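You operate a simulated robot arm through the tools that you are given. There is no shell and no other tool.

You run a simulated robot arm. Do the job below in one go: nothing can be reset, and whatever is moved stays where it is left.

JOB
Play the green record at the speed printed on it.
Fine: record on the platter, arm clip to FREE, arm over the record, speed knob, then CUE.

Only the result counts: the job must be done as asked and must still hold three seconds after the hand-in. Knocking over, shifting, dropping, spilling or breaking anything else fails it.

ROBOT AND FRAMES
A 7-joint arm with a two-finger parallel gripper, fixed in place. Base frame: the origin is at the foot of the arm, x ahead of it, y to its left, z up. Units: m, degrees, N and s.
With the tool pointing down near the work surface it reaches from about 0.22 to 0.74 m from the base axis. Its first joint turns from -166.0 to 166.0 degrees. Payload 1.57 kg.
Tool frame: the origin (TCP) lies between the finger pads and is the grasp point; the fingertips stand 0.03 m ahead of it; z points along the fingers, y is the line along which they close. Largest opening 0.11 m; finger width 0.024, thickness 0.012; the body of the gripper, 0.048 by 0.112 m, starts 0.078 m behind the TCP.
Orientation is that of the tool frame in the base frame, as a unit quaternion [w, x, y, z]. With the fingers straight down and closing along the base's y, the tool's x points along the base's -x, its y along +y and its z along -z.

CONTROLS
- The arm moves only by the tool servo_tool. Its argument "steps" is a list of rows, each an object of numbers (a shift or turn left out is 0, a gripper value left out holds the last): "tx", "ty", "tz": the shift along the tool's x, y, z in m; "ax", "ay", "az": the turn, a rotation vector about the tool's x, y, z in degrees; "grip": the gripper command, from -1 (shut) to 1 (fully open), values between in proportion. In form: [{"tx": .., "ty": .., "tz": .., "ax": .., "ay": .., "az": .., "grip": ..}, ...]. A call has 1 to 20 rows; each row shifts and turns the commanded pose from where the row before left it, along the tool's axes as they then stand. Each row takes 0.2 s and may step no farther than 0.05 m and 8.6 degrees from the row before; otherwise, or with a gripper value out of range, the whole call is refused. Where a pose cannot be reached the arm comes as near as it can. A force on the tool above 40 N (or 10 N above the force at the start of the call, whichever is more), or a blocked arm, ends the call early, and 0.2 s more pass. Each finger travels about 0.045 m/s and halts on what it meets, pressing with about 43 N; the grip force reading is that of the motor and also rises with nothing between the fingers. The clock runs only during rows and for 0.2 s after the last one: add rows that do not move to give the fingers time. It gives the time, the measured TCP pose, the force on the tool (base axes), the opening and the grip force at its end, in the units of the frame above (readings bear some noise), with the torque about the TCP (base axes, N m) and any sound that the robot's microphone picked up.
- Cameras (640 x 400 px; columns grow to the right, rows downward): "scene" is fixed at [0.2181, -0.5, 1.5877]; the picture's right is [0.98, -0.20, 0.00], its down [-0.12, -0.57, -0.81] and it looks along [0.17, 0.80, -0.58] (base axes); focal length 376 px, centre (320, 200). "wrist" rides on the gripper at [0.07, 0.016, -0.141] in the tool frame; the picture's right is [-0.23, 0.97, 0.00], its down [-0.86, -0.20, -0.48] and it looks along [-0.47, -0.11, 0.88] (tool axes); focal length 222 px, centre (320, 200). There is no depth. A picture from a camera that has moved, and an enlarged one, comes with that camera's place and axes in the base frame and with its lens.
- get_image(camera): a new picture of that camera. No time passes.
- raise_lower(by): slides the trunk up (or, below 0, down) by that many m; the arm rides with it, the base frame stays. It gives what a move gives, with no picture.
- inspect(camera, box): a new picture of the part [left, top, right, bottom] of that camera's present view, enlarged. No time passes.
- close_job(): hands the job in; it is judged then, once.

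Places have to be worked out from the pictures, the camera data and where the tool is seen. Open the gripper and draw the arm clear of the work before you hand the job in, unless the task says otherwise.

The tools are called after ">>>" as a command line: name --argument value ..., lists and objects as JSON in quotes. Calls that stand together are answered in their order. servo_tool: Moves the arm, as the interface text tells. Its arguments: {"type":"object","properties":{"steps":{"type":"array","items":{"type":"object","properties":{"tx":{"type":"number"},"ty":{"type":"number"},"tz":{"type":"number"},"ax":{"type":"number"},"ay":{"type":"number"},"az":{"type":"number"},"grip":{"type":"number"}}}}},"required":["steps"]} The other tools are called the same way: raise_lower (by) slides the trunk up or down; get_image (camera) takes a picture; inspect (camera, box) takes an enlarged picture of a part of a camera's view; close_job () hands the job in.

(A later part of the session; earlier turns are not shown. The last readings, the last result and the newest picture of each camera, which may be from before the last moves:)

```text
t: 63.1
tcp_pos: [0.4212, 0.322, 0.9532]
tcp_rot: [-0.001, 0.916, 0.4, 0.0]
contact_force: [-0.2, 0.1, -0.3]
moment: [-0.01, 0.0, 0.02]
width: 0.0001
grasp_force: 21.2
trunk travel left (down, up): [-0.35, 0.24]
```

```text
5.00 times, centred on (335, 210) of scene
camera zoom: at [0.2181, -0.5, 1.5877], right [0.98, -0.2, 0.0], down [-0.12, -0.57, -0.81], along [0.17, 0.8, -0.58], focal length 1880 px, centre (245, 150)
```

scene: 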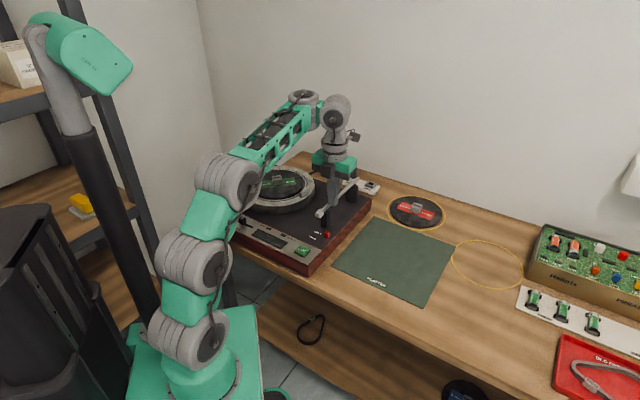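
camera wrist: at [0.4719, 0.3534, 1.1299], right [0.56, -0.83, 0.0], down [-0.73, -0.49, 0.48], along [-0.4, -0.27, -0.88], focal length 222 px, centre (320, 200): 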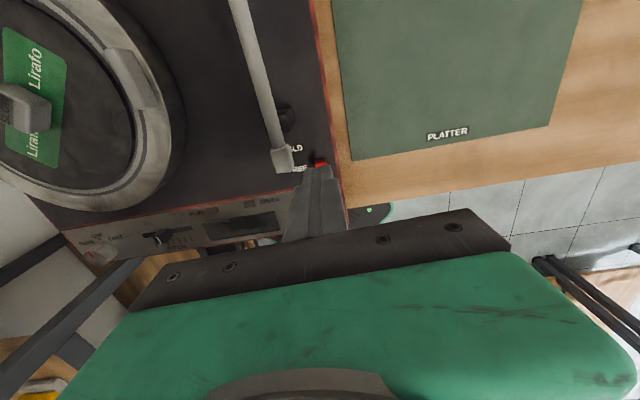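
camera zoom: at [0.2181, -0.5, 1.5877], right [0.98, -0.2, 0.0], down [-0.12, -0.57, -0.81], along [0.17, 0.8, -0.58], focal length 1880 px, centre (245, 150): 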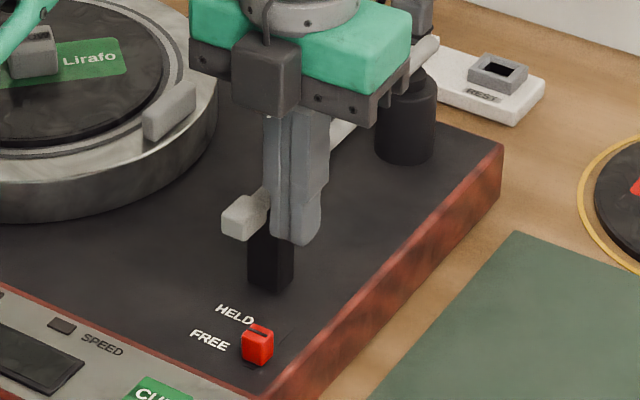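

The shut fingers are level with the head's outer side. I push slowly toward the platter and watch the arm swing.

>>> servo_tool --steps '[{"ty": -0.007}, {"ty": -0.007}, {"ty": -0.007}, {"ty": -0.007}, {}]'

>>> inspect --camera "scene" --box '[270, 150, 390, 260]'

>>> get_image --camera "wrist"

```text
t: 64.3
tcp_pos: [0.3988, 0.3416, 0.9534]
tcp_rot: [-0.001, 0.917, 0.4, 0.001]
contact_force: [0.2, -0.2, -0.2]
moment: [0.03, 0.01, 0.0]
width: 0.0
grasp_force: 21.6
trunk travel left (down, up): [-0.35, 0.24]
```

```text
3.64 times, centred on (330, 205) of scene
camera zoom: at [0.2181, -0.5, 1.5877], right [0.98, -0.2, 0.0], down [-0.12, -0.57, -0.81], along [0.17, 0.8, -0.58], focal length 1367 px, centre (284, 182)
```

zoom: 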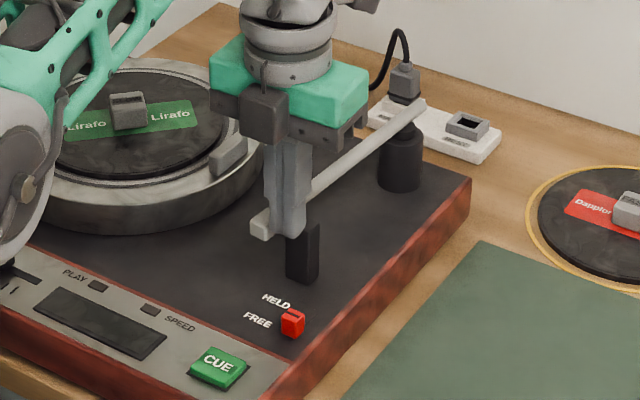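

```text
taken
camera wrist: at [0.458, 0.3819, 1.0952], right [0.56, -0.83, 0.0], down [-0.73, -0.49, 0.48], along [-0.4, -0.27, -0.88], focal length 222 px, centre (320, 200)
```

wrist: 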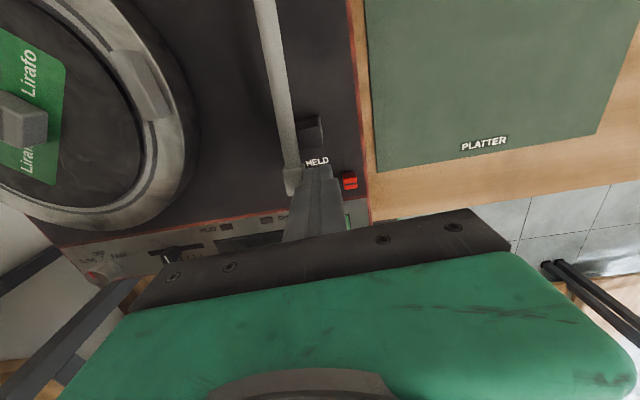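

The tonearm is off its post and moves freely with the fingers. I continue along the arc about the pivot (0.535, 0.487).

>>> servo_tool --steps '[{"ty": -0.0087}, {"ty": -0.0087}, {"tx": 0.0014, "ty": -0.0083}, {"tx": 0.0014, "ty": -0.0083}, {"tx": 0.0014, "ty": -0.0083}, {"tx": 0.0015, "ty": -0.0081}, {}]'

>>> inspect --camera "scene" --box '[250, 150, 390, 260]'

>>> get_image --camera "wrist"

```text
t: 66.0
tcp_pos: [0.3656, 0.3805, 0.9527]
tcp_rot: [-0.001, 0.917, 0.4, 0.001]
contact_force: [0.0, -0.4, -0.5]
moment: [0.0, 0.01, 0.0]
width: 0.0
grasp_force: 21.7
trunk travel left (down, up): [-0.35, 0.24]
```

```text
3.64 times, centred on (320, 205) of scene
camera zoom: at [0.2181, -0.5, 1.5877], right [0.98, -0.2, 0.0], down [-0.12, -0.57, -0.81], along [0.17, 0.8, -0.58], focal length 1367 px, centre (320, 182)
```

zoom: 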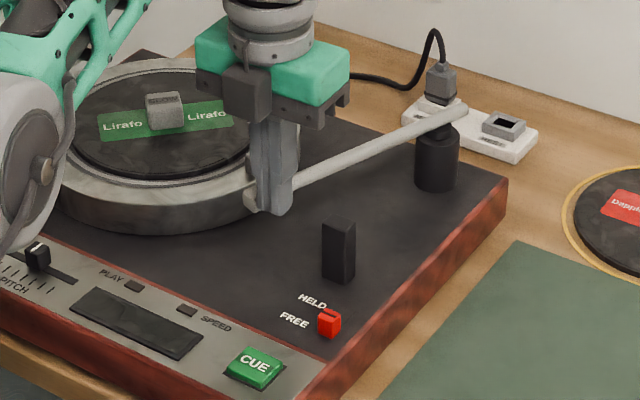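

```text
taken
camera wrist: at [0.4252, 0.4195, 1.0949], right [0.56, -0.83, 0.0], down [-0.73, -0.49, 0.48], along [-0.4, -0.27, -0.88], focal length 222 px, centre (320, 200)
```

wrist: 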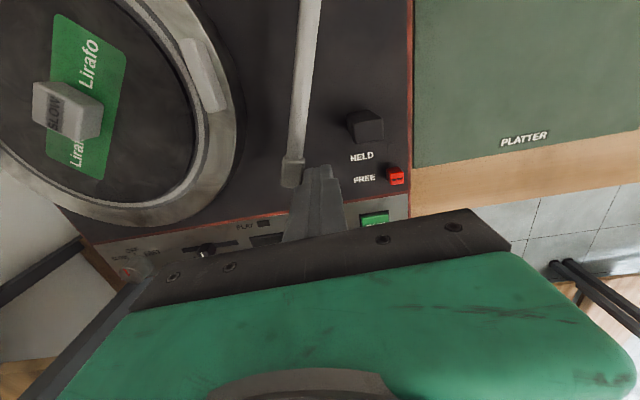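

The arm is following well at about azimuth 205. I continue to about 187, slowly, watching for contact with the platter's rim handle.

>>> servo_tool --steps '[{"tx": 0.0028, "ty": -0.008}, {"tx": 0.0028, "ty": -0.008}, {"tx": 0.0029, "ty": -0.008}, {"tx": 0.0029, "ty": -0.0081}, {"tx": 0.0042, "ty": -0.0076}, {"tx": 0.0042, "ty": -0.0076}, {"tx": 0.0043, "ty": -0.0075}, {}]'

>>> inspect --camera "scene" --box '[230, 150, 370, 250]'

>>> get_image --camera "wrist"

```text
t: 67.8
tcp_pos: [0.3429, 0.434, 0.9551]
tcp_rot: [0.0, 0.916, 0.4, 0.0]
contact_force: [0.0, -0.1, -0.3]
moment: [0.02, -0.02, -0.04]
width: 0.0
grasp_force: 21.8
trunk travel left (down, up): [-0.35, 0.24]
```

```text
4.00 times, centred on (300, 200) of scene
camera zoom: at [0.2181, -0.5, 1.5877], right [0.98, -0.2, 0.0], down [-0.12, -0.57, -0.81], along [0.17, 0.8, -0.58], focal length 1504 px, centre (400, 200)
```

zoom: 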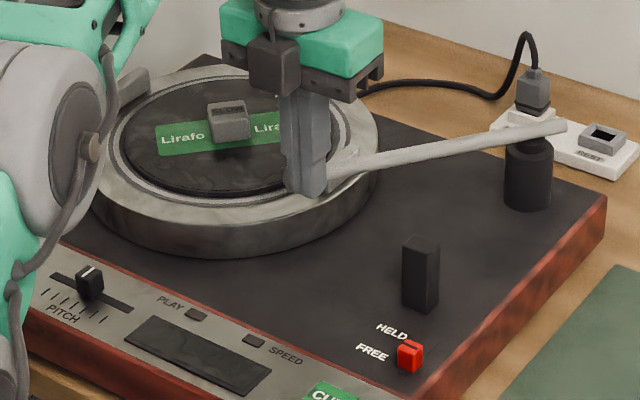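

```text
taken
camera wrist: at [0.4018, 0.4737, 1.0958], right [0.56, -0.83, 0.0], down [-0.73, -0.49, 0.48], along [-0.4, -0.27, -0.88], focal length 222 px, centre (320, 200)
```

wrist: 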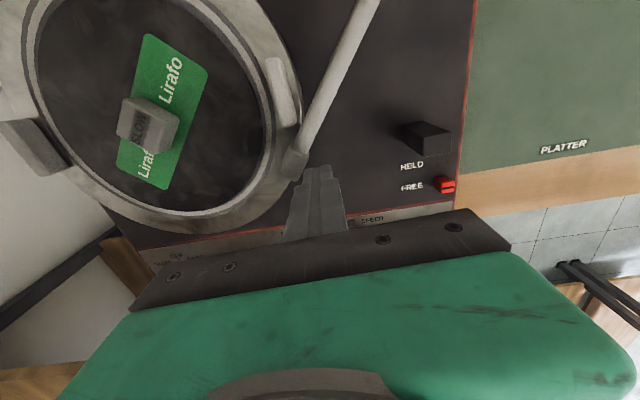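

The arm nears the record; the tube is about to pass over the rim handle. I go on gently and check.

>>> servo_tool --steps '[{"tx": 0.0042, "ty": -0.0062}, {"tx": 0.0042, "ty": -0.0062}, {"tx": 0.0043, "ty": -0.0061}, {}]'

>>> inspect --camera "scene" --box '[230, 150, 370, 250]'

>>> inspect --camera "wrist" --box '[200, 30, 440, 200]'

```text
t: 68.8
tcp_pos: [0.3381, 0.4568, 0.9543]
tcp_rot: [-0.001, 0.916, 0.4, 0.0]
contact_force: [0.2, 0.4, 0.2]
moment: [-0.03, -0.01, -0.01]
width: 0.0
grasp_force: 21.4
trunk travel left (down, up): [-0.35, 0.24]
```

```text
4.00 times, centred on (300, 200) of scene
camera zoom: at [0.2181, -0.5, 1.5877], right [0.98, -0.2, 0.0], down [-0.12, -0.57, -0.81], along [0.17, 0.8, -0.58], focal length 1504 px, centre (400, 200)
```

zoom: 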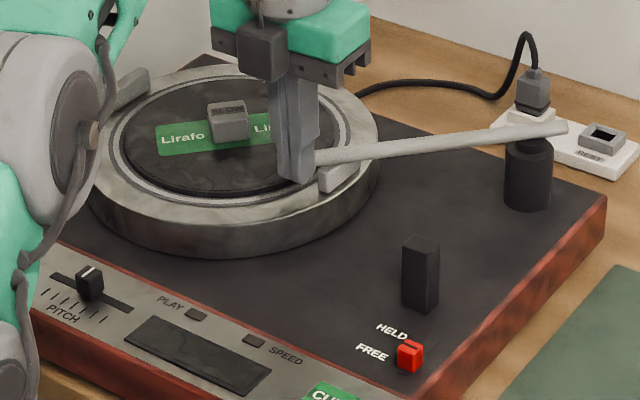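

```text
2.35 times, centred on (320, 115) of wrist
camera zoom: at [0.3968, 0.4962, 1.0949], right [0.56, -0.83, 0.0], down [-0.73, -0.49, 0.48], along [-0.4, -0.27, -0.88], focal length 523 px, centre (320, 400)
```

zoom: 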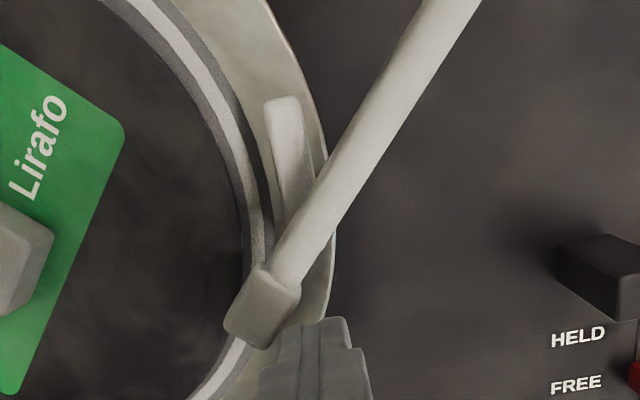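

The tube clears the handle; the head centre is about 98 mm from the platter centre. I push about 38 mm further so the head ends near 67 mm from centre, over the record.

>>> servo_tool --steps '[{"tx": 0.0042, "ty": -0.0047}, {"tx": 0.0042, "ty": -0.0047}, {"tx": 0.0042, "ty": -0.0047}, {"tx": 0.0042, "ty": -0.0047}, {"tx": 0.0042, "ty": -0.0047}, {"tx": 0.0042, "ty": -0.0047}, {}, {}]'

>>> inspect --camera "scene" --box '[230, 150, 370, 250]'

>>> inspect --camera "wrist" --box '[200, 30, 440, 200]'

```text
t: 70.5
tcp_pos: [0.336, 0.4923, 0.9541]
tcp_rot: [-0.001, 0.916, 0.4, 0.001]
contact_force: [-0.2, 0.0, 0.3]
moment: [-0.01, 0.03, 0.05]
width: 0.0002
grasp_force: 21.3
trunk travel left (down, up): [-0.35, 0.24]
```

```text
4.00 times, centred on (300, 200) of scene
camera zoom: at [0.2181, -0.5, 1.5877], right [0.98, -0.2, 0.0], down [-0.12, -0.57, -0.81], along [0.17, 0.8, -0.58], focal length 1504 px, centre (400, 200)
```

zoom: 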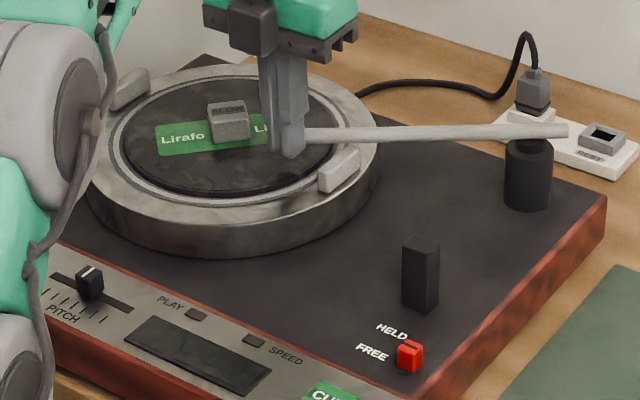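

```text
2.35 times, centred on (320, 115) of wrist
camera zoom: at [0.3943, 0.5323, 1.095], right [0.56, -0.83, 0.0], down [-0.73, -0.49, 0.48], along [-0.4, -0.27, -0.88], focal length 523 px, centre (320, 400)
```

zoom: 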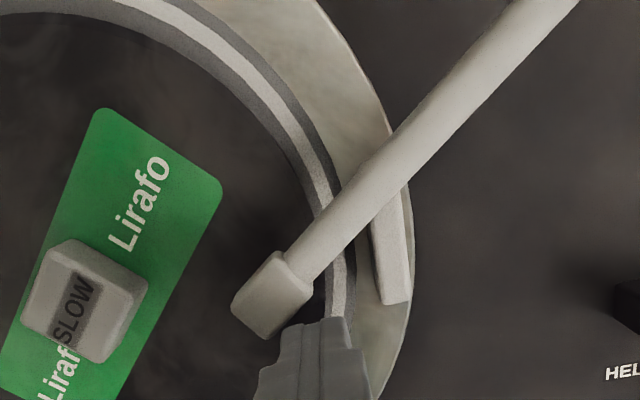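

The head is now over the record about 70 mm from its centre. I back the fingers away from the arm and rise, then check that the arm stays.

>>> servo_tool --steps '[{"tx": -0.0075, "ty": 0.007}, {"tx": -0.0147, "ty": 0.0136}, {"tz": -0.03}, {"tz": -0.03}, {"tz": -0.03}, {}]'

>>> inspect --camera "scene" --box '[230, 140, 370, 250]'

>>> get_image --camera "wrist"

```text
t: 72.0
tcp_pos: [0.3257, 0.4488, 1.0167]
tcp_rot: [-0.002, 0.917, 0.4, 0.001]
contact_force: [-0.5, -0.4, -1.0]
moment: [0.02, 0.0, -0.01]
width: 0.0002
grasp_force: 21.0
out of reach, approached as far as the arm can: row 4, 5
trunk travel left (down, up): [-0.35, 0.24]
```

```text
3.64 times, centred on (300, 195) of scene
camera zoom: at [0.2181, -0.5, 1.5877], right [0.98, -0.2, 0.0], down [-0.12, -0.57, -0.81], along [0.17, 0.8, -0.58], focal length 1367 px, centre (393, 218)
```

zoom: 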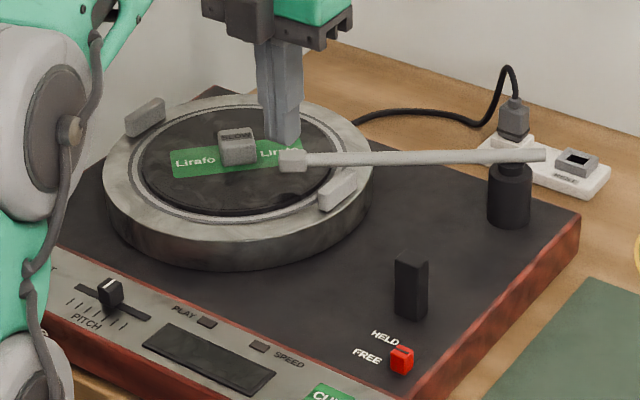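

```text
taken
camera wrist: at [0.3852, 0.4879, 1.1588], right [0.56, -0.83, 0.0], down [-0.73, -0.49, 0.48], along [-0.4, -0.26, -0.88], focal length 222 px, centre (320, 200)
```

wrist: 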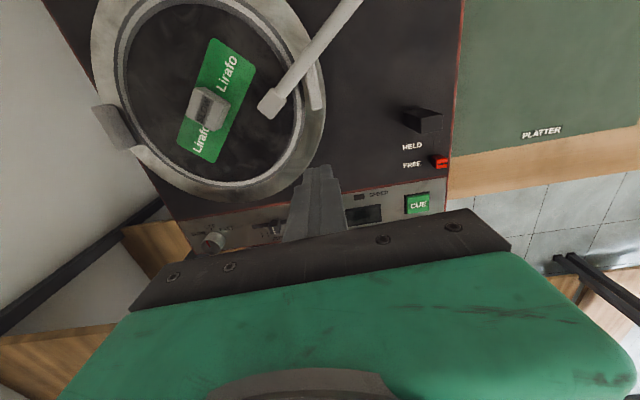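

The tonearm stays over the record. Next is the speed knob near (0.087, 0.496, 0.88); I move toward it at safe height to read its labels and pointer.

>>> servo_tool --steps '[{"tx": -0.0202, "ty": -0.0291, "tz": 0.002}, {"tx": -0.0202, "ty": -0.0291, "tz": 0.002}, {"tx": -0.0202, "ty": -0.0291, "tz": 0.002}, {"tx": -0.0202, "ty": -0.0291, "tz": 0.002}, {"tx": -0.0202, "ty": -0.0291, "tz": 0.002}, {}]'

>>> get_image --camera "wrist"

>>> get_image --camera "scene"

```text
t: 73.3
tcp_pos: [0.1521, 0.4738, 1.0107]
tcp_rot: [-0.001, 0.916, 0.401, 0.0]
contact_force: [0.3, -0.3, 0.2]
moment: [0.04, -0.01, 0.02]
width: 0.0
grasp_force: 21.6
trunk travel left (down, up): [-0.35, 0.24]
```

```text
taken
camera wrist: at [0.2113, 0.5138, 1.1517], right [0.56, -0.83, 0.0], down [-0.73, -0.49, 0.48], along [-0.4, -0.27, -0.88], focal length 222 px, centre (320, 200)
```

wrist: 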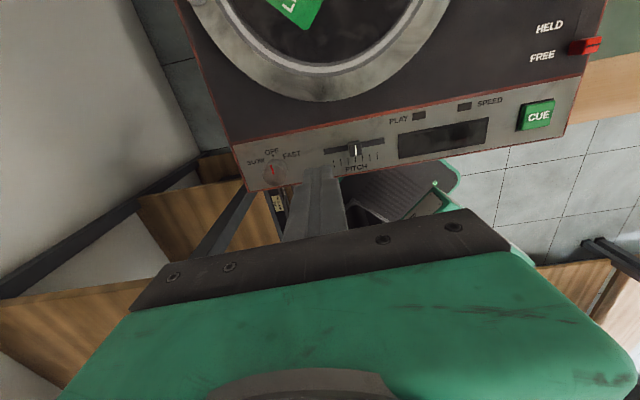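

```text
taken
```

scene: 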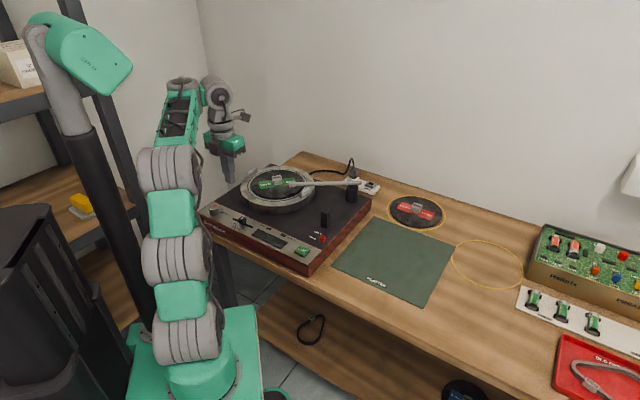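

Reachable. I zoom on the knob to read its pointer and labels.

>>> inspect --camera "wrist" --box '[220, 130, 320, 200]'

>>> inspect --camera "scene" --box '[195, 190, 265, 240]'

```text
5.71 times, centred on (270, 165) of wrist
camera zoom: at [0.2113, 0.5138, 1.1517], right [0.56, -0.83, 0.0], down [-0.73, -0.49, 0.48], along [-0.4, -0.27, -0.88], focal length 1269 px, centre (606, 400)
```

zoom: 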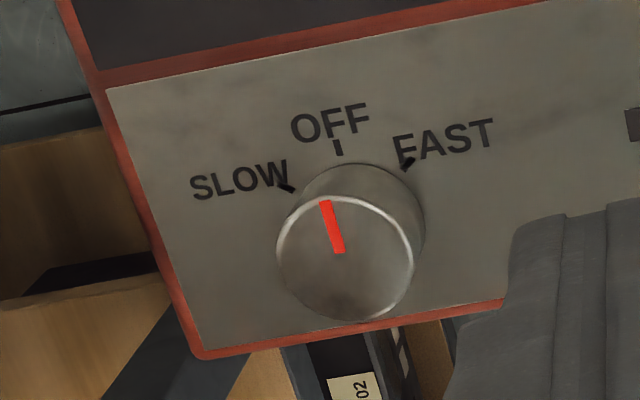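

```text
8.00 times, centred on (230, 215) of scene
camera zoom: at [0.2181, -0.5, 1.5877], right [0.98, -0.2, 0.0], down [-0.12, -0.57, -0.81], along [0.17, 0.8, -0.58], focal length 3008 px, centre (1040, 80)
```

zoom: 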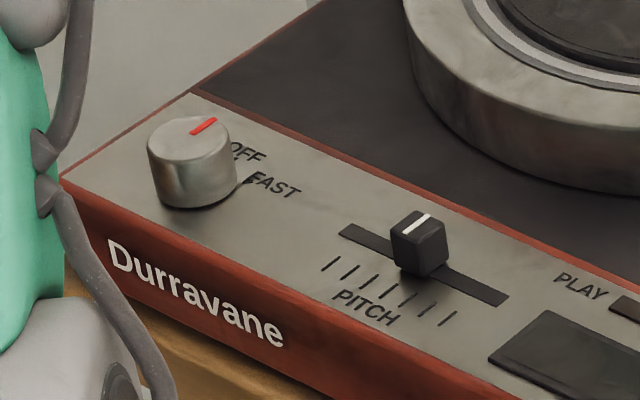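

The pointer is at OFF; SLOW is about 45–48 degrees counter-clockwise seen from above, and the knob centre is near (0.090, 0.501) with its top at z≈0.884. I move above it, open the fingers to 55 mm, and test the turn in the air first.

>>> servo_tool --steps '[{"tx": -0.0074, "ty": -0.0214, "tz": 0.0167, "grip": 0.0}, {"tx": -0.0074, "ty": -0.0214, "tz": 0.0167}, {"tx": -0.0074, "ty": -0.0213, "tz": 0.0166}, {}, {}]'

>>> servo_tool --steps '[{"az": -8}, {"az": -8}, {"az": -8}, {"az": -8}, {"az": -8}, {"az": -8}, {}]'

>>> inspect --camera "wrist" --box '[220, 100, 420, 240]'

```text
t: 74.5
tcp_pos: [0.0875, 0.5026, 0.9551]
tcp_rot: [-0.001, 0.916, 0.4, -0.001]
contact_force: [-0.5, 0.0, 0.6]
moment: [0.0, 0.0, 0.02]
width: 0.0551
grasp_force: 0.0
trunk travel left (down, up): [-0.35, 0.24]
```

```text
t: 76.2
tcp_pos: [0.0892, 0.4993, 0.9573]
tcp_rot: [-0.001, 0.674, 0.739, 0.001]
contact_force: [1.0, 0.1, -0.5]
moment: [-0.01, 0.03, 0.01]
width: 0.055
grasp_force: 0.1
trunk travel left (down, up): [-0.35, 0.24]
```

```text
2.86 times, centred on (320, 170) of wrist
camera zoom: at [0.0989, 0.5699, 1.0991], right [0.99, -0.14, 0.0], down [-0.12, -0.87, 0.48], along [-0.07, -0.47, -0.88], focal length 635 px, centre (320, 286)
```

zoom: 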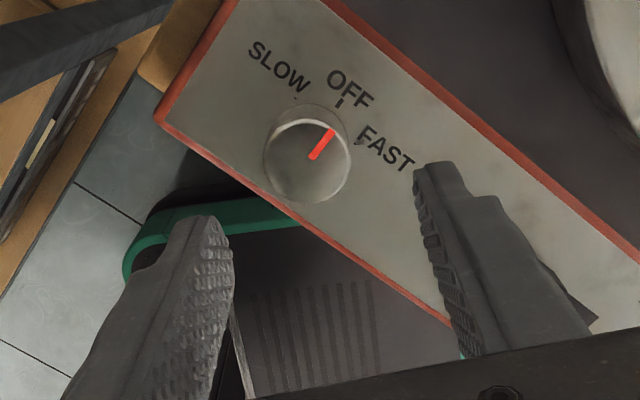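

The 48-degree turn works without reach problems. The knob centre refines to about (0.086, 0.502, top 0.88). I turn back to the start heading and check alignment again before descending.

>>> servo_tool --steps '[{"az": 8}, {"az": 8}, {"az": 8}, {"az": 8}, {"az": 8}, {"az": 8}, {"tz": 0.03}, {}]'

>>> inspect --camera "wrist" --box '[220, 100, 420, 240]'

>>> inspect --camera "scene" --box '[180, 170, 280, 240]'

```text
t: 78.0
tcp_pos: [0.0911, 0.4964, 0.9269]
tcp_rot: [-0.001, 0.917, 0.399, 0.0]
contact_force: [-0.1, -0.1, -0.3]
moment: [-0.01, -0.03, -0.01]
width: 0.0549
grasp_force: 0.1
trunk travel left (down, up): [-0.35, 0.24]
```

```text
2.86 times, centred on (320, 170) of wrist
camera zoom: at [0.1492, 0.5376, 1.069], right [0.56, -0.83, 0.0], down [-0.73, -0.49, 0.48], along [-0.4, -0.27, -0.88], focal length 635 px, centre (320, 286)
```

zoom: 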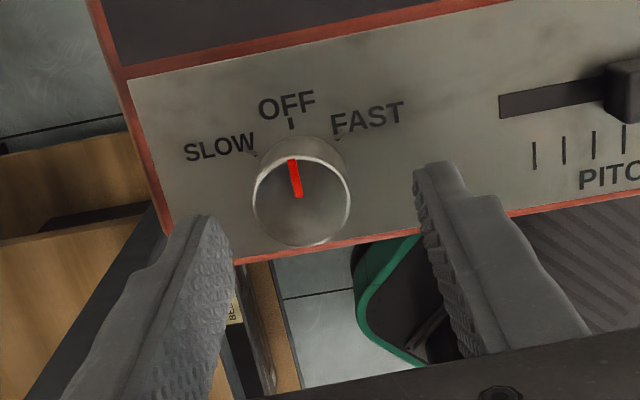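

```text
5.71 times, centred on (230, 205) of scene
camera zoom: at [0.2181, -0.5, 1.5877], right [0.98, -0.2, 0.0], down [-0.12, -0.57, -0.81], along [0.17, 0.8, -0.58], focal length 2149 px, centre (834, 171)
```

zoom: 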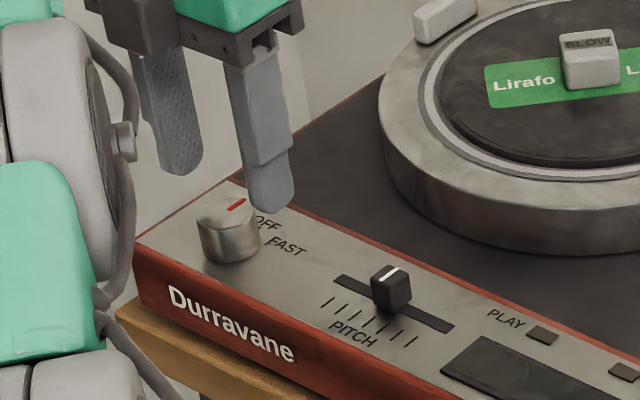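

The knob is about 6.5 mm to the left of the tool axis. I correct that and descend in small steps so that the fingers straddle it, watching force.

>>> servo_tool --steps '[{"ty": -0.0065}, {"tz": 0.01}, {"tz": 0.01}, {"tz": 0.005}, {"tz": 0.003}, {}]'

>>> inspect --camera "wrist" --box '[220, 100, 420, 240]'

>>> inspect --camera "scene" --box '[180, 170, 280, 240]'

```text
t: 79.3
tcp_pos: [0.0844, 0.5051, 0.8996]
tcp_rot: [-0.001, 0.916, 0.401, 0.0]
contact_force: [-0.2, 0.2, 0.0]
moment: [0.02, -0.01, 0.04]
width: 0.055
grasp_force: 0.1
trunk travel left (down, up): [-0.35, 0.24]
```

```text
2.86 times, centred on (320, 170) of wrist
camera zoom: at [0.1432, 0.5441, 1.0407], right [0.56, -0.83, 0.0], down [-0.73, -0.49, 0.48], along [-0.4, -0.27, -0.88], focal length 635 px, centre (320, 286)
```

zoom: 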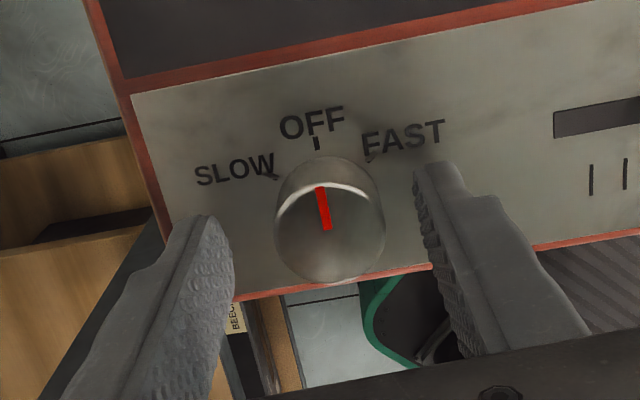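

```text
5.71 times, centred on (230, 205) of scene
camera zoom: at [0.2181, -0.5, 1.5877], right [0.98, -0.2, 0.0], down [-0.12, -0.57, -0.81], along [0.17, 0.8, -0.58], focal length 2149 px, centre (834, 171)
```

zoom: 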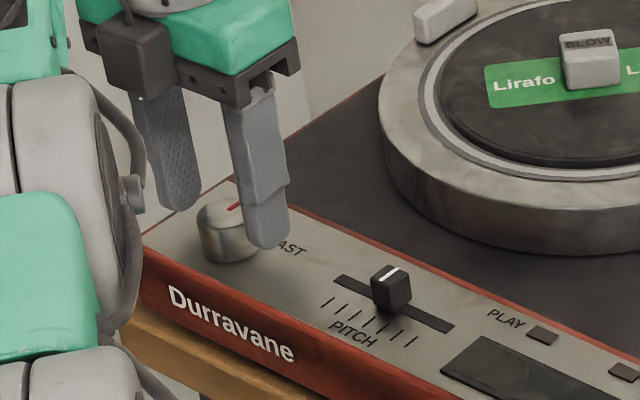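

The knob is centred within 2 mm between the fingers, which overlap it by about 1 cm. I nudge and lower 2 mm and close on it.

>>> servo_tool --steps '[{"ty": 0.002, "tz": 0.002}, {"grip": -1}, {}, {}, {}, {}]'

>>> inspect --camera "wrist" --box '[220, 100, 420, 240]'

```text
t: 80.8
tcp_pos: [0.0868, 0.5035, 0.8963]
tcp_rot: [-0.002, 0.916, 0.4, 0.001]
contact_force: [-1.3, 2.2, -0.5]
moment: [-0.24, -0.03, 0.03]
width: 0.0316
grasp_force: 40.7
trunk travel left (down, up): [-0.35, 0.24]
```

```text
2.86 times, centred on (320, 170) of wrist
camera zoom: at [0.145, 0.5428, 1.0385], right [0.56, -0.83, 0.0], down [-0.73, -0.49, 0.48], along [-0.4, -0.27, -0.88], focal length 635 px, centre (320, 286)
```

zoom: 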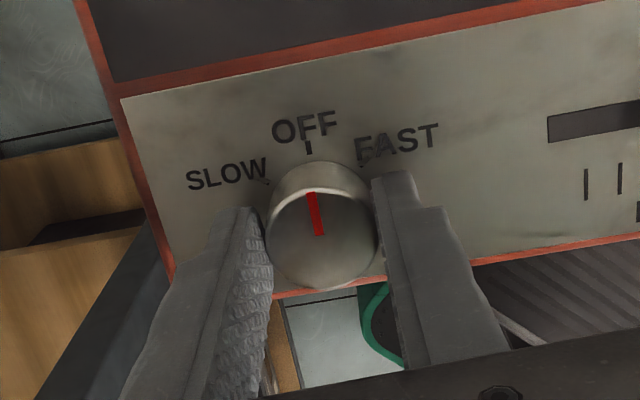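

The knob is gripped (31.6 mm). I turn it counter-clockwise (toward SLOW) by about 40 degrees and check.

>>> servo_tool --steps '[{"az": -6.7}, {"az": -6.7}, {"az": -6.7}, {"az": -6.7}, {"az": -6.7}, {"az": -6.5}, {}]'

>>> inspect --camera "wrist" --box '[220, 100, 420, 240]'

```text
t: 82.3
tcp_pos: [0.0851, 0.5035, 0.8976]
tcp_rot: [-0.001, 0.724, 0.69, 0.0]
contact_force: [-8.3, 8.8, -11.9]
moment: [-0.27, 0.63, -0.04]
width: 0.0314
grasp_force: 40.0
trunk travel left (down, up): [-0.35, 0.24]
```

```text
2.86 times, centred on (320, 170) of wrist
camera zoom: at [0.1043, 0.5723, 1.0384], right [0.96, -0.27, 0.0], down [-0.24, -0.84, 0.48], along [-0.13, -0.46, -0.88], focal length 635 px, centre (320, 286)
```

zoom: 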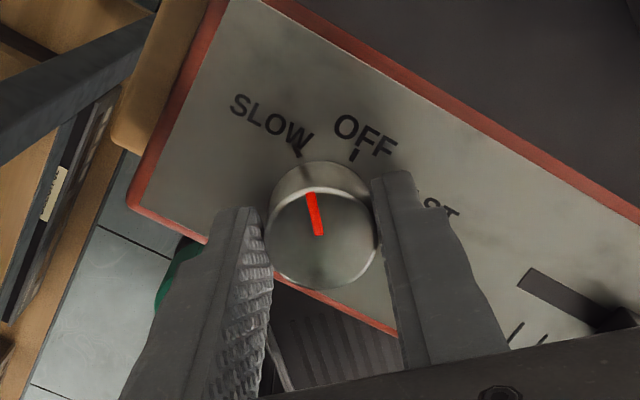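

The pointer has turned about 40 degrees and needs roughly 12 more to reach the SLOW tick. I turn the rest in two small steps.

>>> servo_tool --steps '[{"az": -4}, {"az": -4}, {}]'

>>> inspect --camera "wrist" --box '[240, 110, 400, 220]'

```text
t: 83.2
tcp_pos: [0.0843, 0.5039, 0.8975]
tcp_rot: [0.0, 0.674, 0.738, 0.001]
contact_force: [-10.9, 1.9, -16.7]
moment: [0.53, 0.61, -0.01]
width: 0.0315
grasp_force: 39.9
trunk travel left (down, up): [-0.35, 0.24]
```

```text
3.64 times, centred on (320, 165) of wrist
camera zoom: at [0.0944, 0.5744, 1.0384], right [0.99, -0.14, 0.0], down [-0.12, -0.87, 0.48], along [-0.07, -0.47, -0.88], focal length 808 px, centre (320, 327)
```

zoom: 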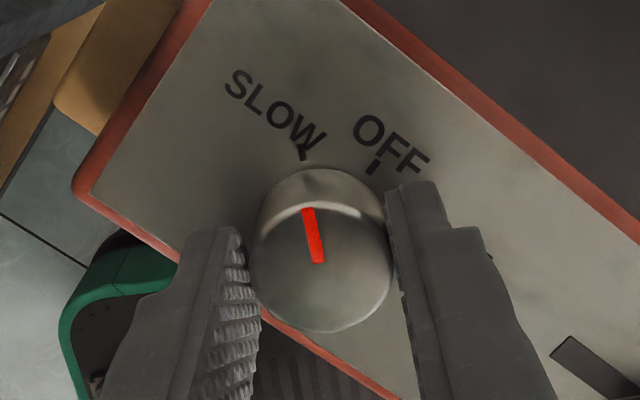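

The pointer is within about 3 degrees of the SLOW tick. I add a final 3 degrees.

>>> servo_tool --steps '[{"az": -3}, {}]'

>>> inspect --camera "wrist" --box '[240, 110, 400, 220]'

>>> inspect --camera "scene" --box '[190, 150, 370, 270]'

```text
t: 83.8
tcp_pos: [0.085, 0.5051, 0.8971]
tcp_rot: [-0.001, 0.654, 0.756, 0.0]
contact_force: [-15.0, 1.3, -17.1]
moment: [-0.1, 0.74, -0.05]
width: 0.0313
grasp_force: 40.2
trunk travel left (down, up): [-0.35, 0.24]
```

```text
3.64 times, centred on (320, 165) of wrist
camera zoom: at [0.0905, 0.5748, 1.0385], right [1.0, -0.08, 0.0], down [-0.07, -0.87, 0.48], along [-0.04, -0.48, -0.88], focal length 808 px, centre (320, 327)
```

zoom: 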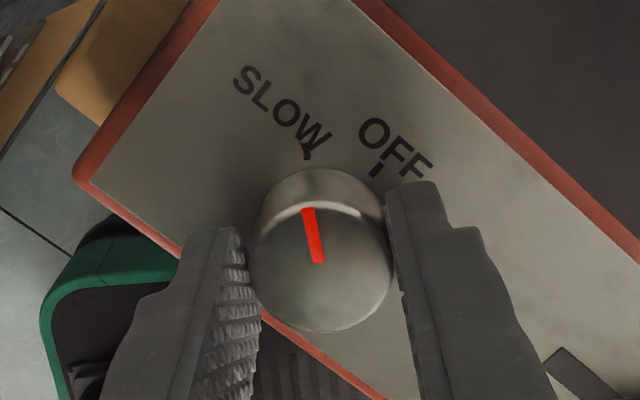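

```text
3.33 times, centred on (280, 210) of scene
camera zoom: at [0.2181, -0.5, 1.5877], right [0.98, -0.2, 0.0], down [-0.12, -0.57, -0.81], along [0.17, 0.8, -0.58], focal length 1253 px, centre (453, 167)
```

zoom: 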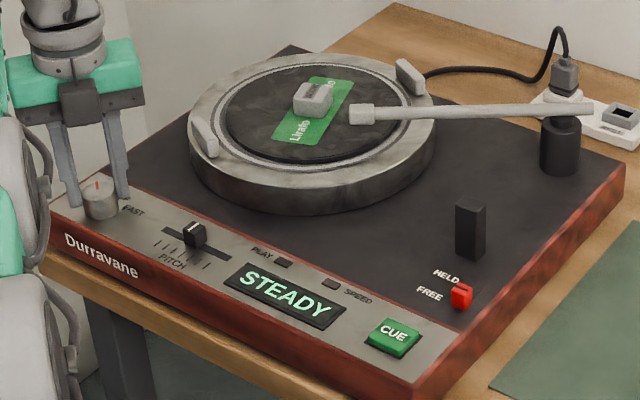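

The platter is turning and the display reads STEADY, so SLOW is engaged. I open the fingers and rise off the knob.

>>> servo_tool --steps '[{"grip": 0.0}, {}, {}, {}, {"tz": -0.02}, {"tz": -0.03}, {"tz": -0.03}, {}]'

>>> inspect --camera "scene" --box '[190, 150, 370, 270]'

>>> inspect --camera "wrist" --box '[220, 90, 420, 220]'

```text
t: 85.5
tcp_pos: [0.0849, 0.4992, 0.9778]
tcp_rot: [-0.001, 0.655, 0.756, 0.001]
contact_force: [-0.4, 0.4, -0.2]
moment: [0.04, 0.03, -0.02]
width: 0.0553
grasp_force: 0.0
trunk travel left (down, up): [-0.35, 0.24]
```

```text
3.33 times, centred on (280, 210) of scene
camera zoom: at [0.2181, -0.5, 1.5877], right [0.98, -0.2, 0.0], down [-0.12, -0.57, -0.81], along [0.17, 0.8, -0.58], focal length 1253 px, centre (453, 167)
```

zoom: 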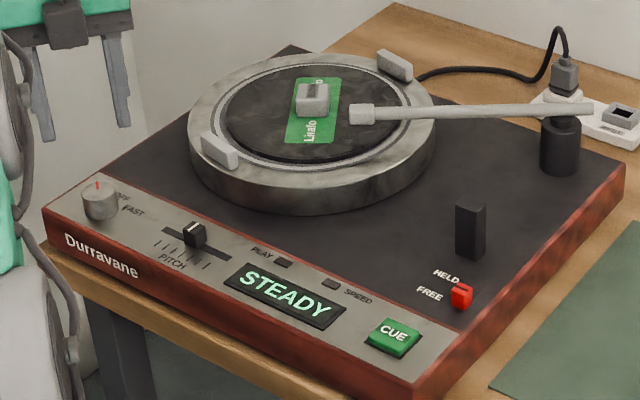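

```text
3.08 times, centred on (320, 155) of wrist
camera zoom: at [0.0923, 0.5701, 1.1189], right [1.0, -0.09, 0.0], down [-0.08, -0.88, 0.48], along [-0.04, -0.47, -0.88], focal length 684 px, centre (320, 338)
```

zoom: 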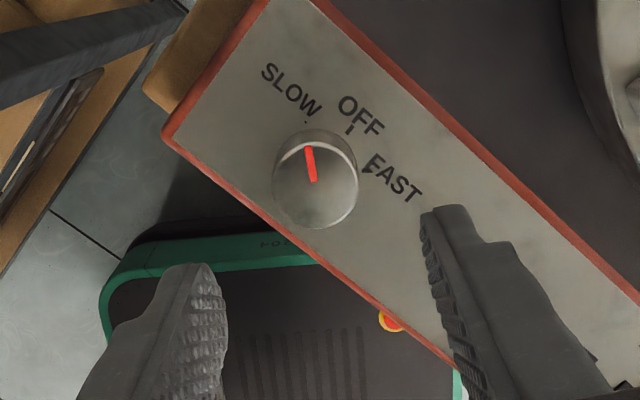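

The knob sits at SLOW and the platter turns steadily. I shut the fingers, turn the tool back to the turntable heading, and move toward the CUE button at safe height.

>>> servo_tool --steps '[{"az": 8.3, "grip": -1}, {"az": 8.3}, {"az": 8.3}, {"az": 8.3}, {"az": 8.3}, {"az": 8.3}, {}]'

```text
t: 87.2
tcp_pos: [0.0848, 0.5024, 0.9781]
tcp_rot: [-0.001, 0.912, 0.409, 0.001]
contact_force: [0.0, 0.1, -0.4]
moment: [-0.01, -0.03, -0.01]
width: 0.0
grasp_force: 21.6
trunk travel left (down, up): [-0.35, 0.24]
```

Heading is restored (x_tool at 48 degrees). I travel along the front panel toward CUE.

>>> servo_tool --steps '[{"tx": -0.0012, "ty": 0.0337}, {"tx": -0.0012, "ty": 0.0337}, {"tx": -0.0012, "ty": 0.0337}, {"tx": -0.0012, "ty": 0.0337}, {"tx": -0.0012, "ty": 0.0337}, {"tx": -0.0012, "ty": 0.0337}, {"tx": -0.0012, "ty": 0.0337}, {"tx": -0.0012, "ty": 0.0337}, {}]'

>>> get_image --camera "wrist"

>>> get_image --camera "scene"

```text
t: 89.2
tcp_pos: [0.2833, 0.3139, 0.9763]
tcp_rot: [-0.002, 0.912, 0.41, 0.0]
contact_force: [1.1, 0.0, 0.6]
moment: [0.02, -0.02, -0.03]
width: 0.0002
grasp_force: 21.6
trunk travel left (down, up): [-0.35, 0.24]
```

```text
taken
camera wrist: at [0.3409, 0.3555, 1.1181], right [0.58, -0.82, 0.0], down [-0.72, -0.51, 0.48], along [-0.39, -0.27, -0.88], focal length 222 px, centre (320, 200)
```

wrist: 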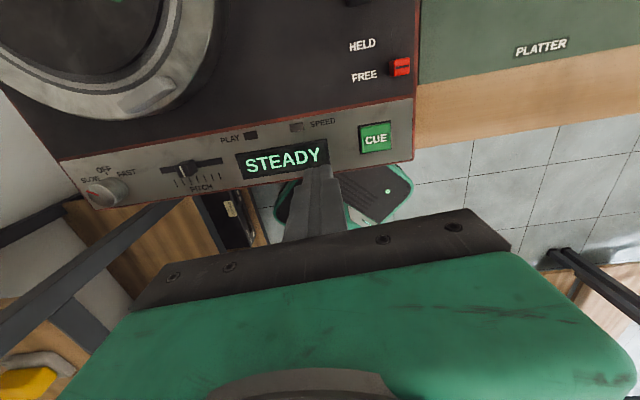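

```text
taken
```

scene: 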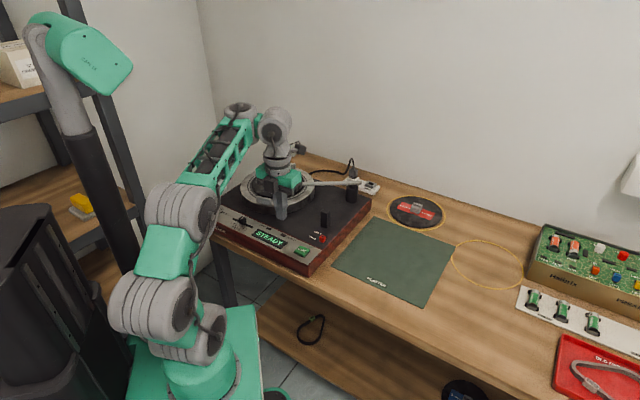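

CUE refines to about (0.3295, 0.269, 0.864). I move over it and check alignment.

>>> servo_tool --steps '[{"tx": -0.0014, "ty": 0.0322}, {"tx": -0.0014, "ty": 0.0322}, {"tz": 0.03}, {"tz": 0.02}, {}]'

>>> inspect --camera "wrist" --box '[220, 100, 420, 240]'

>>> inspect --camera "scene" --box '[240, 180, 360, 280]'

```text
t: 90.3
tcp_pos: [0.3283, 0.2718, 0.9246]
tcp_rot: [-0.001, 0.912, 0.41, 0.0]
contact_force: [0.5, -0.2, -0.1]
moment: [-0.01, 0.02, -0.02]
width: 0.0
grasp_force: 21.4
trunk travel left (down, up): [-0.35, 0.24]
```

```text
2.86 times, centred on (320, 170) of wrist
camera zoom: at [0.3865, 0.3116, 1.0665], right [0.58, -0.82, 0.0], down [-0.72, -0.51, 0.48], along [-0.39, -0.27, -0.88], focal length 635 px, centre (320, 286)
```

zoom: 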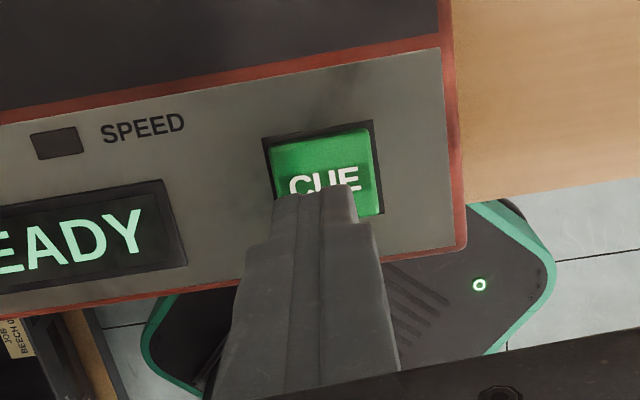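

```text
4.00 times, centred on (300, 230) of scene
camera zoom: at [0.2181, -0.5, 1.5877], right [0.98, -0.2, 0.0], down [-0.12, -0.57, -0.81], along [0.17, 0.8, -0.58], focal length 1504 px, centre (400, 80)
```

zoom: 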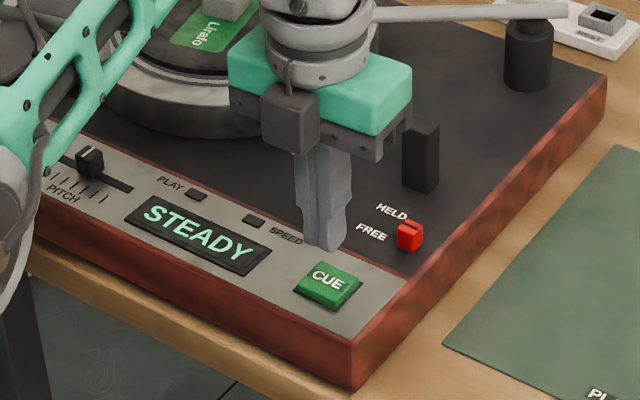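

The fingertips are about 3 mm in front of the button's centre. I shift back 3 mm and descend in small steps to press it.

>>> servo_tool --steps '[{"tx": 0.003, "tz": 0.01}, {"tz": 0.01}, {"tz": 0.003}, {}]'

>>> inspect --camera "wrist" --box '[220, 100, 420, 240]'

```text
t: 91.3
tcp_pos: [0.3401, 0.2715, 0.9078]
tcp_rot: [0.004, 0.912, 0.409, -0.001]
contact_force: [0.0, -0.4, 0.5]
moment: [0.0, -0.02, -0.02]
width: 0.0001
grasp_force: 21.5
out of reach, approached as far as the arm can: row 3
trunk travel left (down, up): [-0.35, 0.24]
```

```text
2.86 times, centred on (320, 170) of wrist
camera zoom: at [0.3987, 0.3136, 1.0494], right [0.58, -0.82, 0.01], down [-0.72, -0.5, 0.48], along [-0.39, -0.28, -0.88], focal length 635 px, centre (320, 286)
```

zoom: 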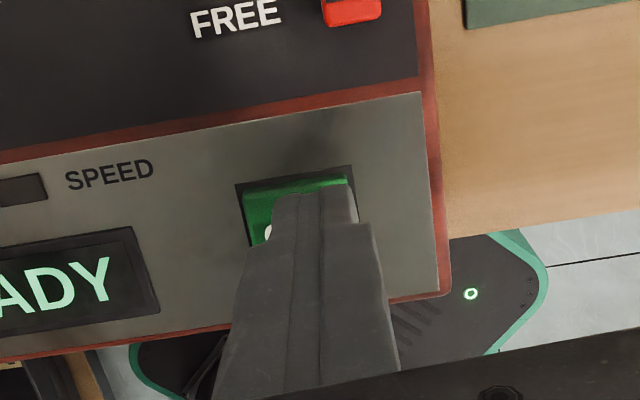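

The arm hit its folding limit again at this short reach. I rise about 10 cm and lower the trunk a further 0.10 m to gain room.

>>> servo_tool --steps '[{"tz": -0.03}, {"tx": -0.0025, "ty": -0.0042, "tz": -0.025}, {"tx": -0.0024, "ty": -0.0043, "tz": -0.025}, {"tz": -0.025}, {}]'

>>> raise_lower --by -0.09

>>> get_image --camera "scene"

>>> inspect --camera "wrist" --box '[220, 100, 420, 240]'

```text
t: 92.5
tcp_pos: [0.3195, 0.2756, 1.0078]
tcp_rot: [-0.002, 0.912, 0.41, -0.001]
contact_force: [0.0, -0.1, -0.1]
moment: [0.01, 0.0, 0.01]
width: 0.0001
grasp_force: 21.1
trunk travel left (down, up): [-0.35, 0.24]
```

```text
t: 93.8
tcp_pos: [0.3201, 0.2772, 0.9171]
tcp_rot: [-0.001, 0.912, 0.41, 0.0]
contact_force: [-0.3, -0.2, -0.2]
moment: [0.0, 0.01, -0.01]
width: 0.0
grasp_force: 20.7
trunk travel left (down, up): [-0.26, 0.33]
```

```text
taken
```

scene: 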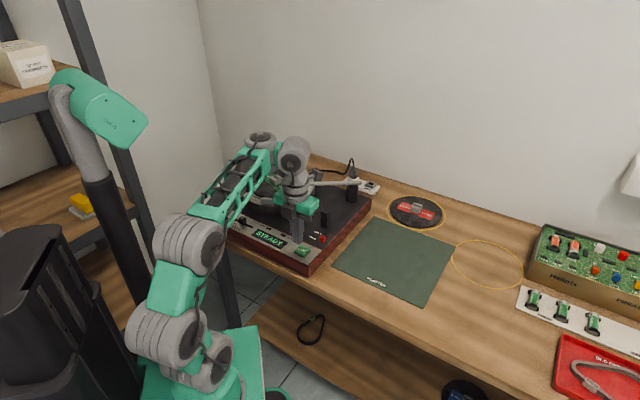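

```text
2.86 times, centred on (320, 170) of wrist
camera zoom: at [0.3775, 0.3164, 1.0586], right [0.58, -0.82, 0.0], down [-0.72, -0.51, 0.48], along [-0.39, -0.27, -0.88], focal length 635 px, centre (320, 286)
```

zoom: 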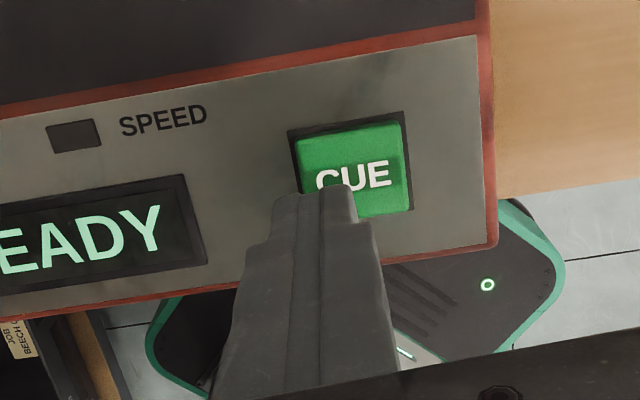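

There is room now. CUE's centre is about 11 mm right and 6 mm back of the tool axis; I correct and descend in small steps.

>>> servo_tool --steps '[{"tx": 0.0063, "ty": 0.0114}, {"tz": 0.007}, {"tz": 0.005}, {}]'

>>> inspect --camera "wrist" --box '[220, 100, 420, 240]'

>>> inspect --camera "scene" --box '[240, 180, 360, 280]'

```text
t: 94.8
tcp_pos: [0.3328, 0.2748, 0.9051]
tcp_rot: [-0.001, 0.912, 0.409, 0.001]
contact_force: [-0.1, 0.6, 0.4]
moment: [0.0, -0.01, -0.01]
width: 0.0
grasp_force: 21.1
trunk travel left (down, up): [-0.26, 0.33]
```

```text
2.86 times, centred on (320, 170) of wrist
camera zoom: at [0.3902, 0.315, 1.0466], right [0.58, -0.82, 0.0], down [-0.72, -0.51, 0.48], along [-0.39, -0.27, -0.88], focal length 635 px, centre (320, 286)
```

zoom: 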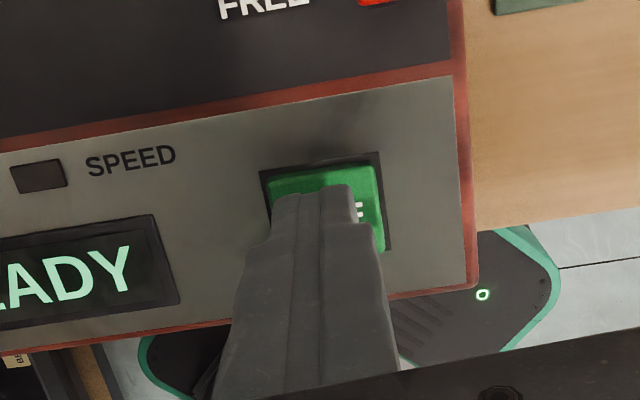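

```text
4.00 times, centred on (300, 230) of scene
camera zoom: at [0.2181, -0.5, 1.5877], right [0.98, -0.2, 0.0], down [-0.12, -0.57, -0.81], along [0.17, 0.8, -0.58], focal length 1504 px, centre (400, 80)
```

zoom: 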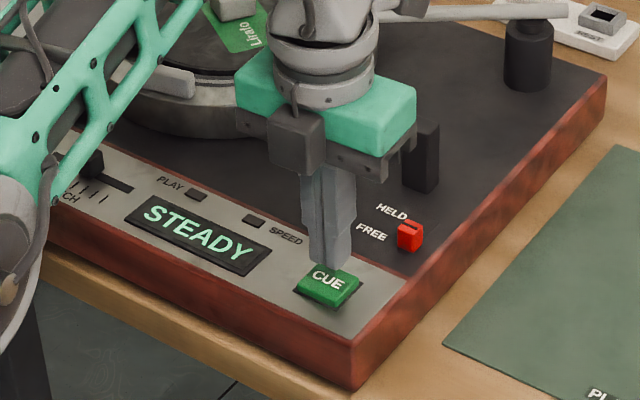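

Comparing both views, the button top is nearer z≈0.856 and the fingertips are centred over it. I continue down in small steps.

>>> servo_tool --steps '[{"tz": 0.006}, {"tz": 0.005}, {"tz": 0.003}, {}]'

```text
t: 95.8
tcp_pos: [0.3328, 0.2727, 0.8909]
tcp_rot: [-0.002, 0.912, 0.41, 0.0]
contact_force: [-0.4, -0.5, 0.4]
moment: [-0.02, 0.01, -0.01]
width: 0.0
grasp_force: 20.9
trunk travel left (down, up): [-0.26, 0.33]
```

No contact yet at fingertip z≈0.861. I keep pressing down in 2 mm steps and listen.

>>> servo_tool --steps '[{"tz": 0.002}, {"tz": 0.002}, {"tz": 0.002}, {}]'

>>> inspect --camera "scene" --box '[240, 180, 360, 280]'

```text
t: 96.8
tcp_pos: [0.3331, 0.273, 0.8861]
tcp_rot: [-0.003, 0.912, 0.41, 0.002]
contact_force: [4.3, 2.3, 14.1]
moment: [0.01, -0.12, -0.04]
width: 0.0
grasp_force: 21.3
trunk travel left (down, up): [-0.26, 0.33]
heard: click
```

```text
4.00 times, centred on (300, 230) of scene
camera zoom: at [0.2181, -0.5, 1.5877], right [0.98, -0.2, 0.0], down [-0.12, -0.57, -0.81], along [0.17, 0.8, -0.58], focal length 1504 px, centre (400, 80)
```

zoom: 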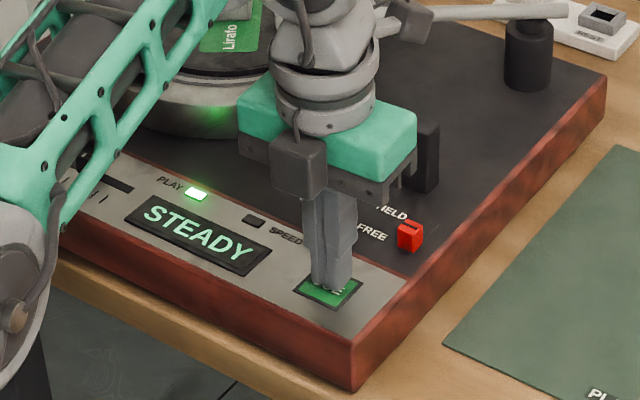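

A click was heard and the PLAY lamp lit green with the display STEADY. I lift straight off the button and draw clear.

>>> servo_tool --steps '[{"tz": -0.015}, {"tz": -0.025}, {"tz": -0.03}, {"tz": -0.03}, {}]'

>>> get_image --camera "scene"

>>> get_image --camera "wrist"

```text
t: 98.0
tcp_pos: [0.3389, 0.2768, 0.9733]
tcp_rot: [-0.008, 0.913, 0.409, -0.001]
contact_force: [-0.1, -0.3, 0.4]
moment: [0.02, 0.03, -0.01]
width: 0.0
grasp_force: 20.8
out of reach, approached as far as the arm can: row 4
trunk travel left (down, up): [-0.26, 0.33]
```

```text
taken
```

scene: 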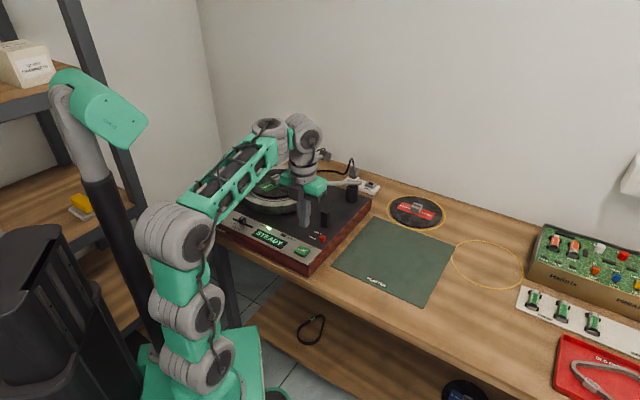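

```text
taken
camera wrist: at [0.3978, 0.3147, 1.1146], right [0.58, -0.82, -0.02], down [-0.71, -0.51, 0.48], along [-0.4, -0.26, -0.88], focal length 222 px, centre (320, 200)
```

wrist: 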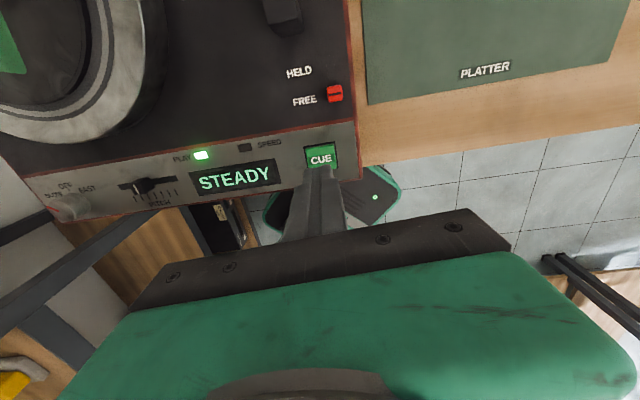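

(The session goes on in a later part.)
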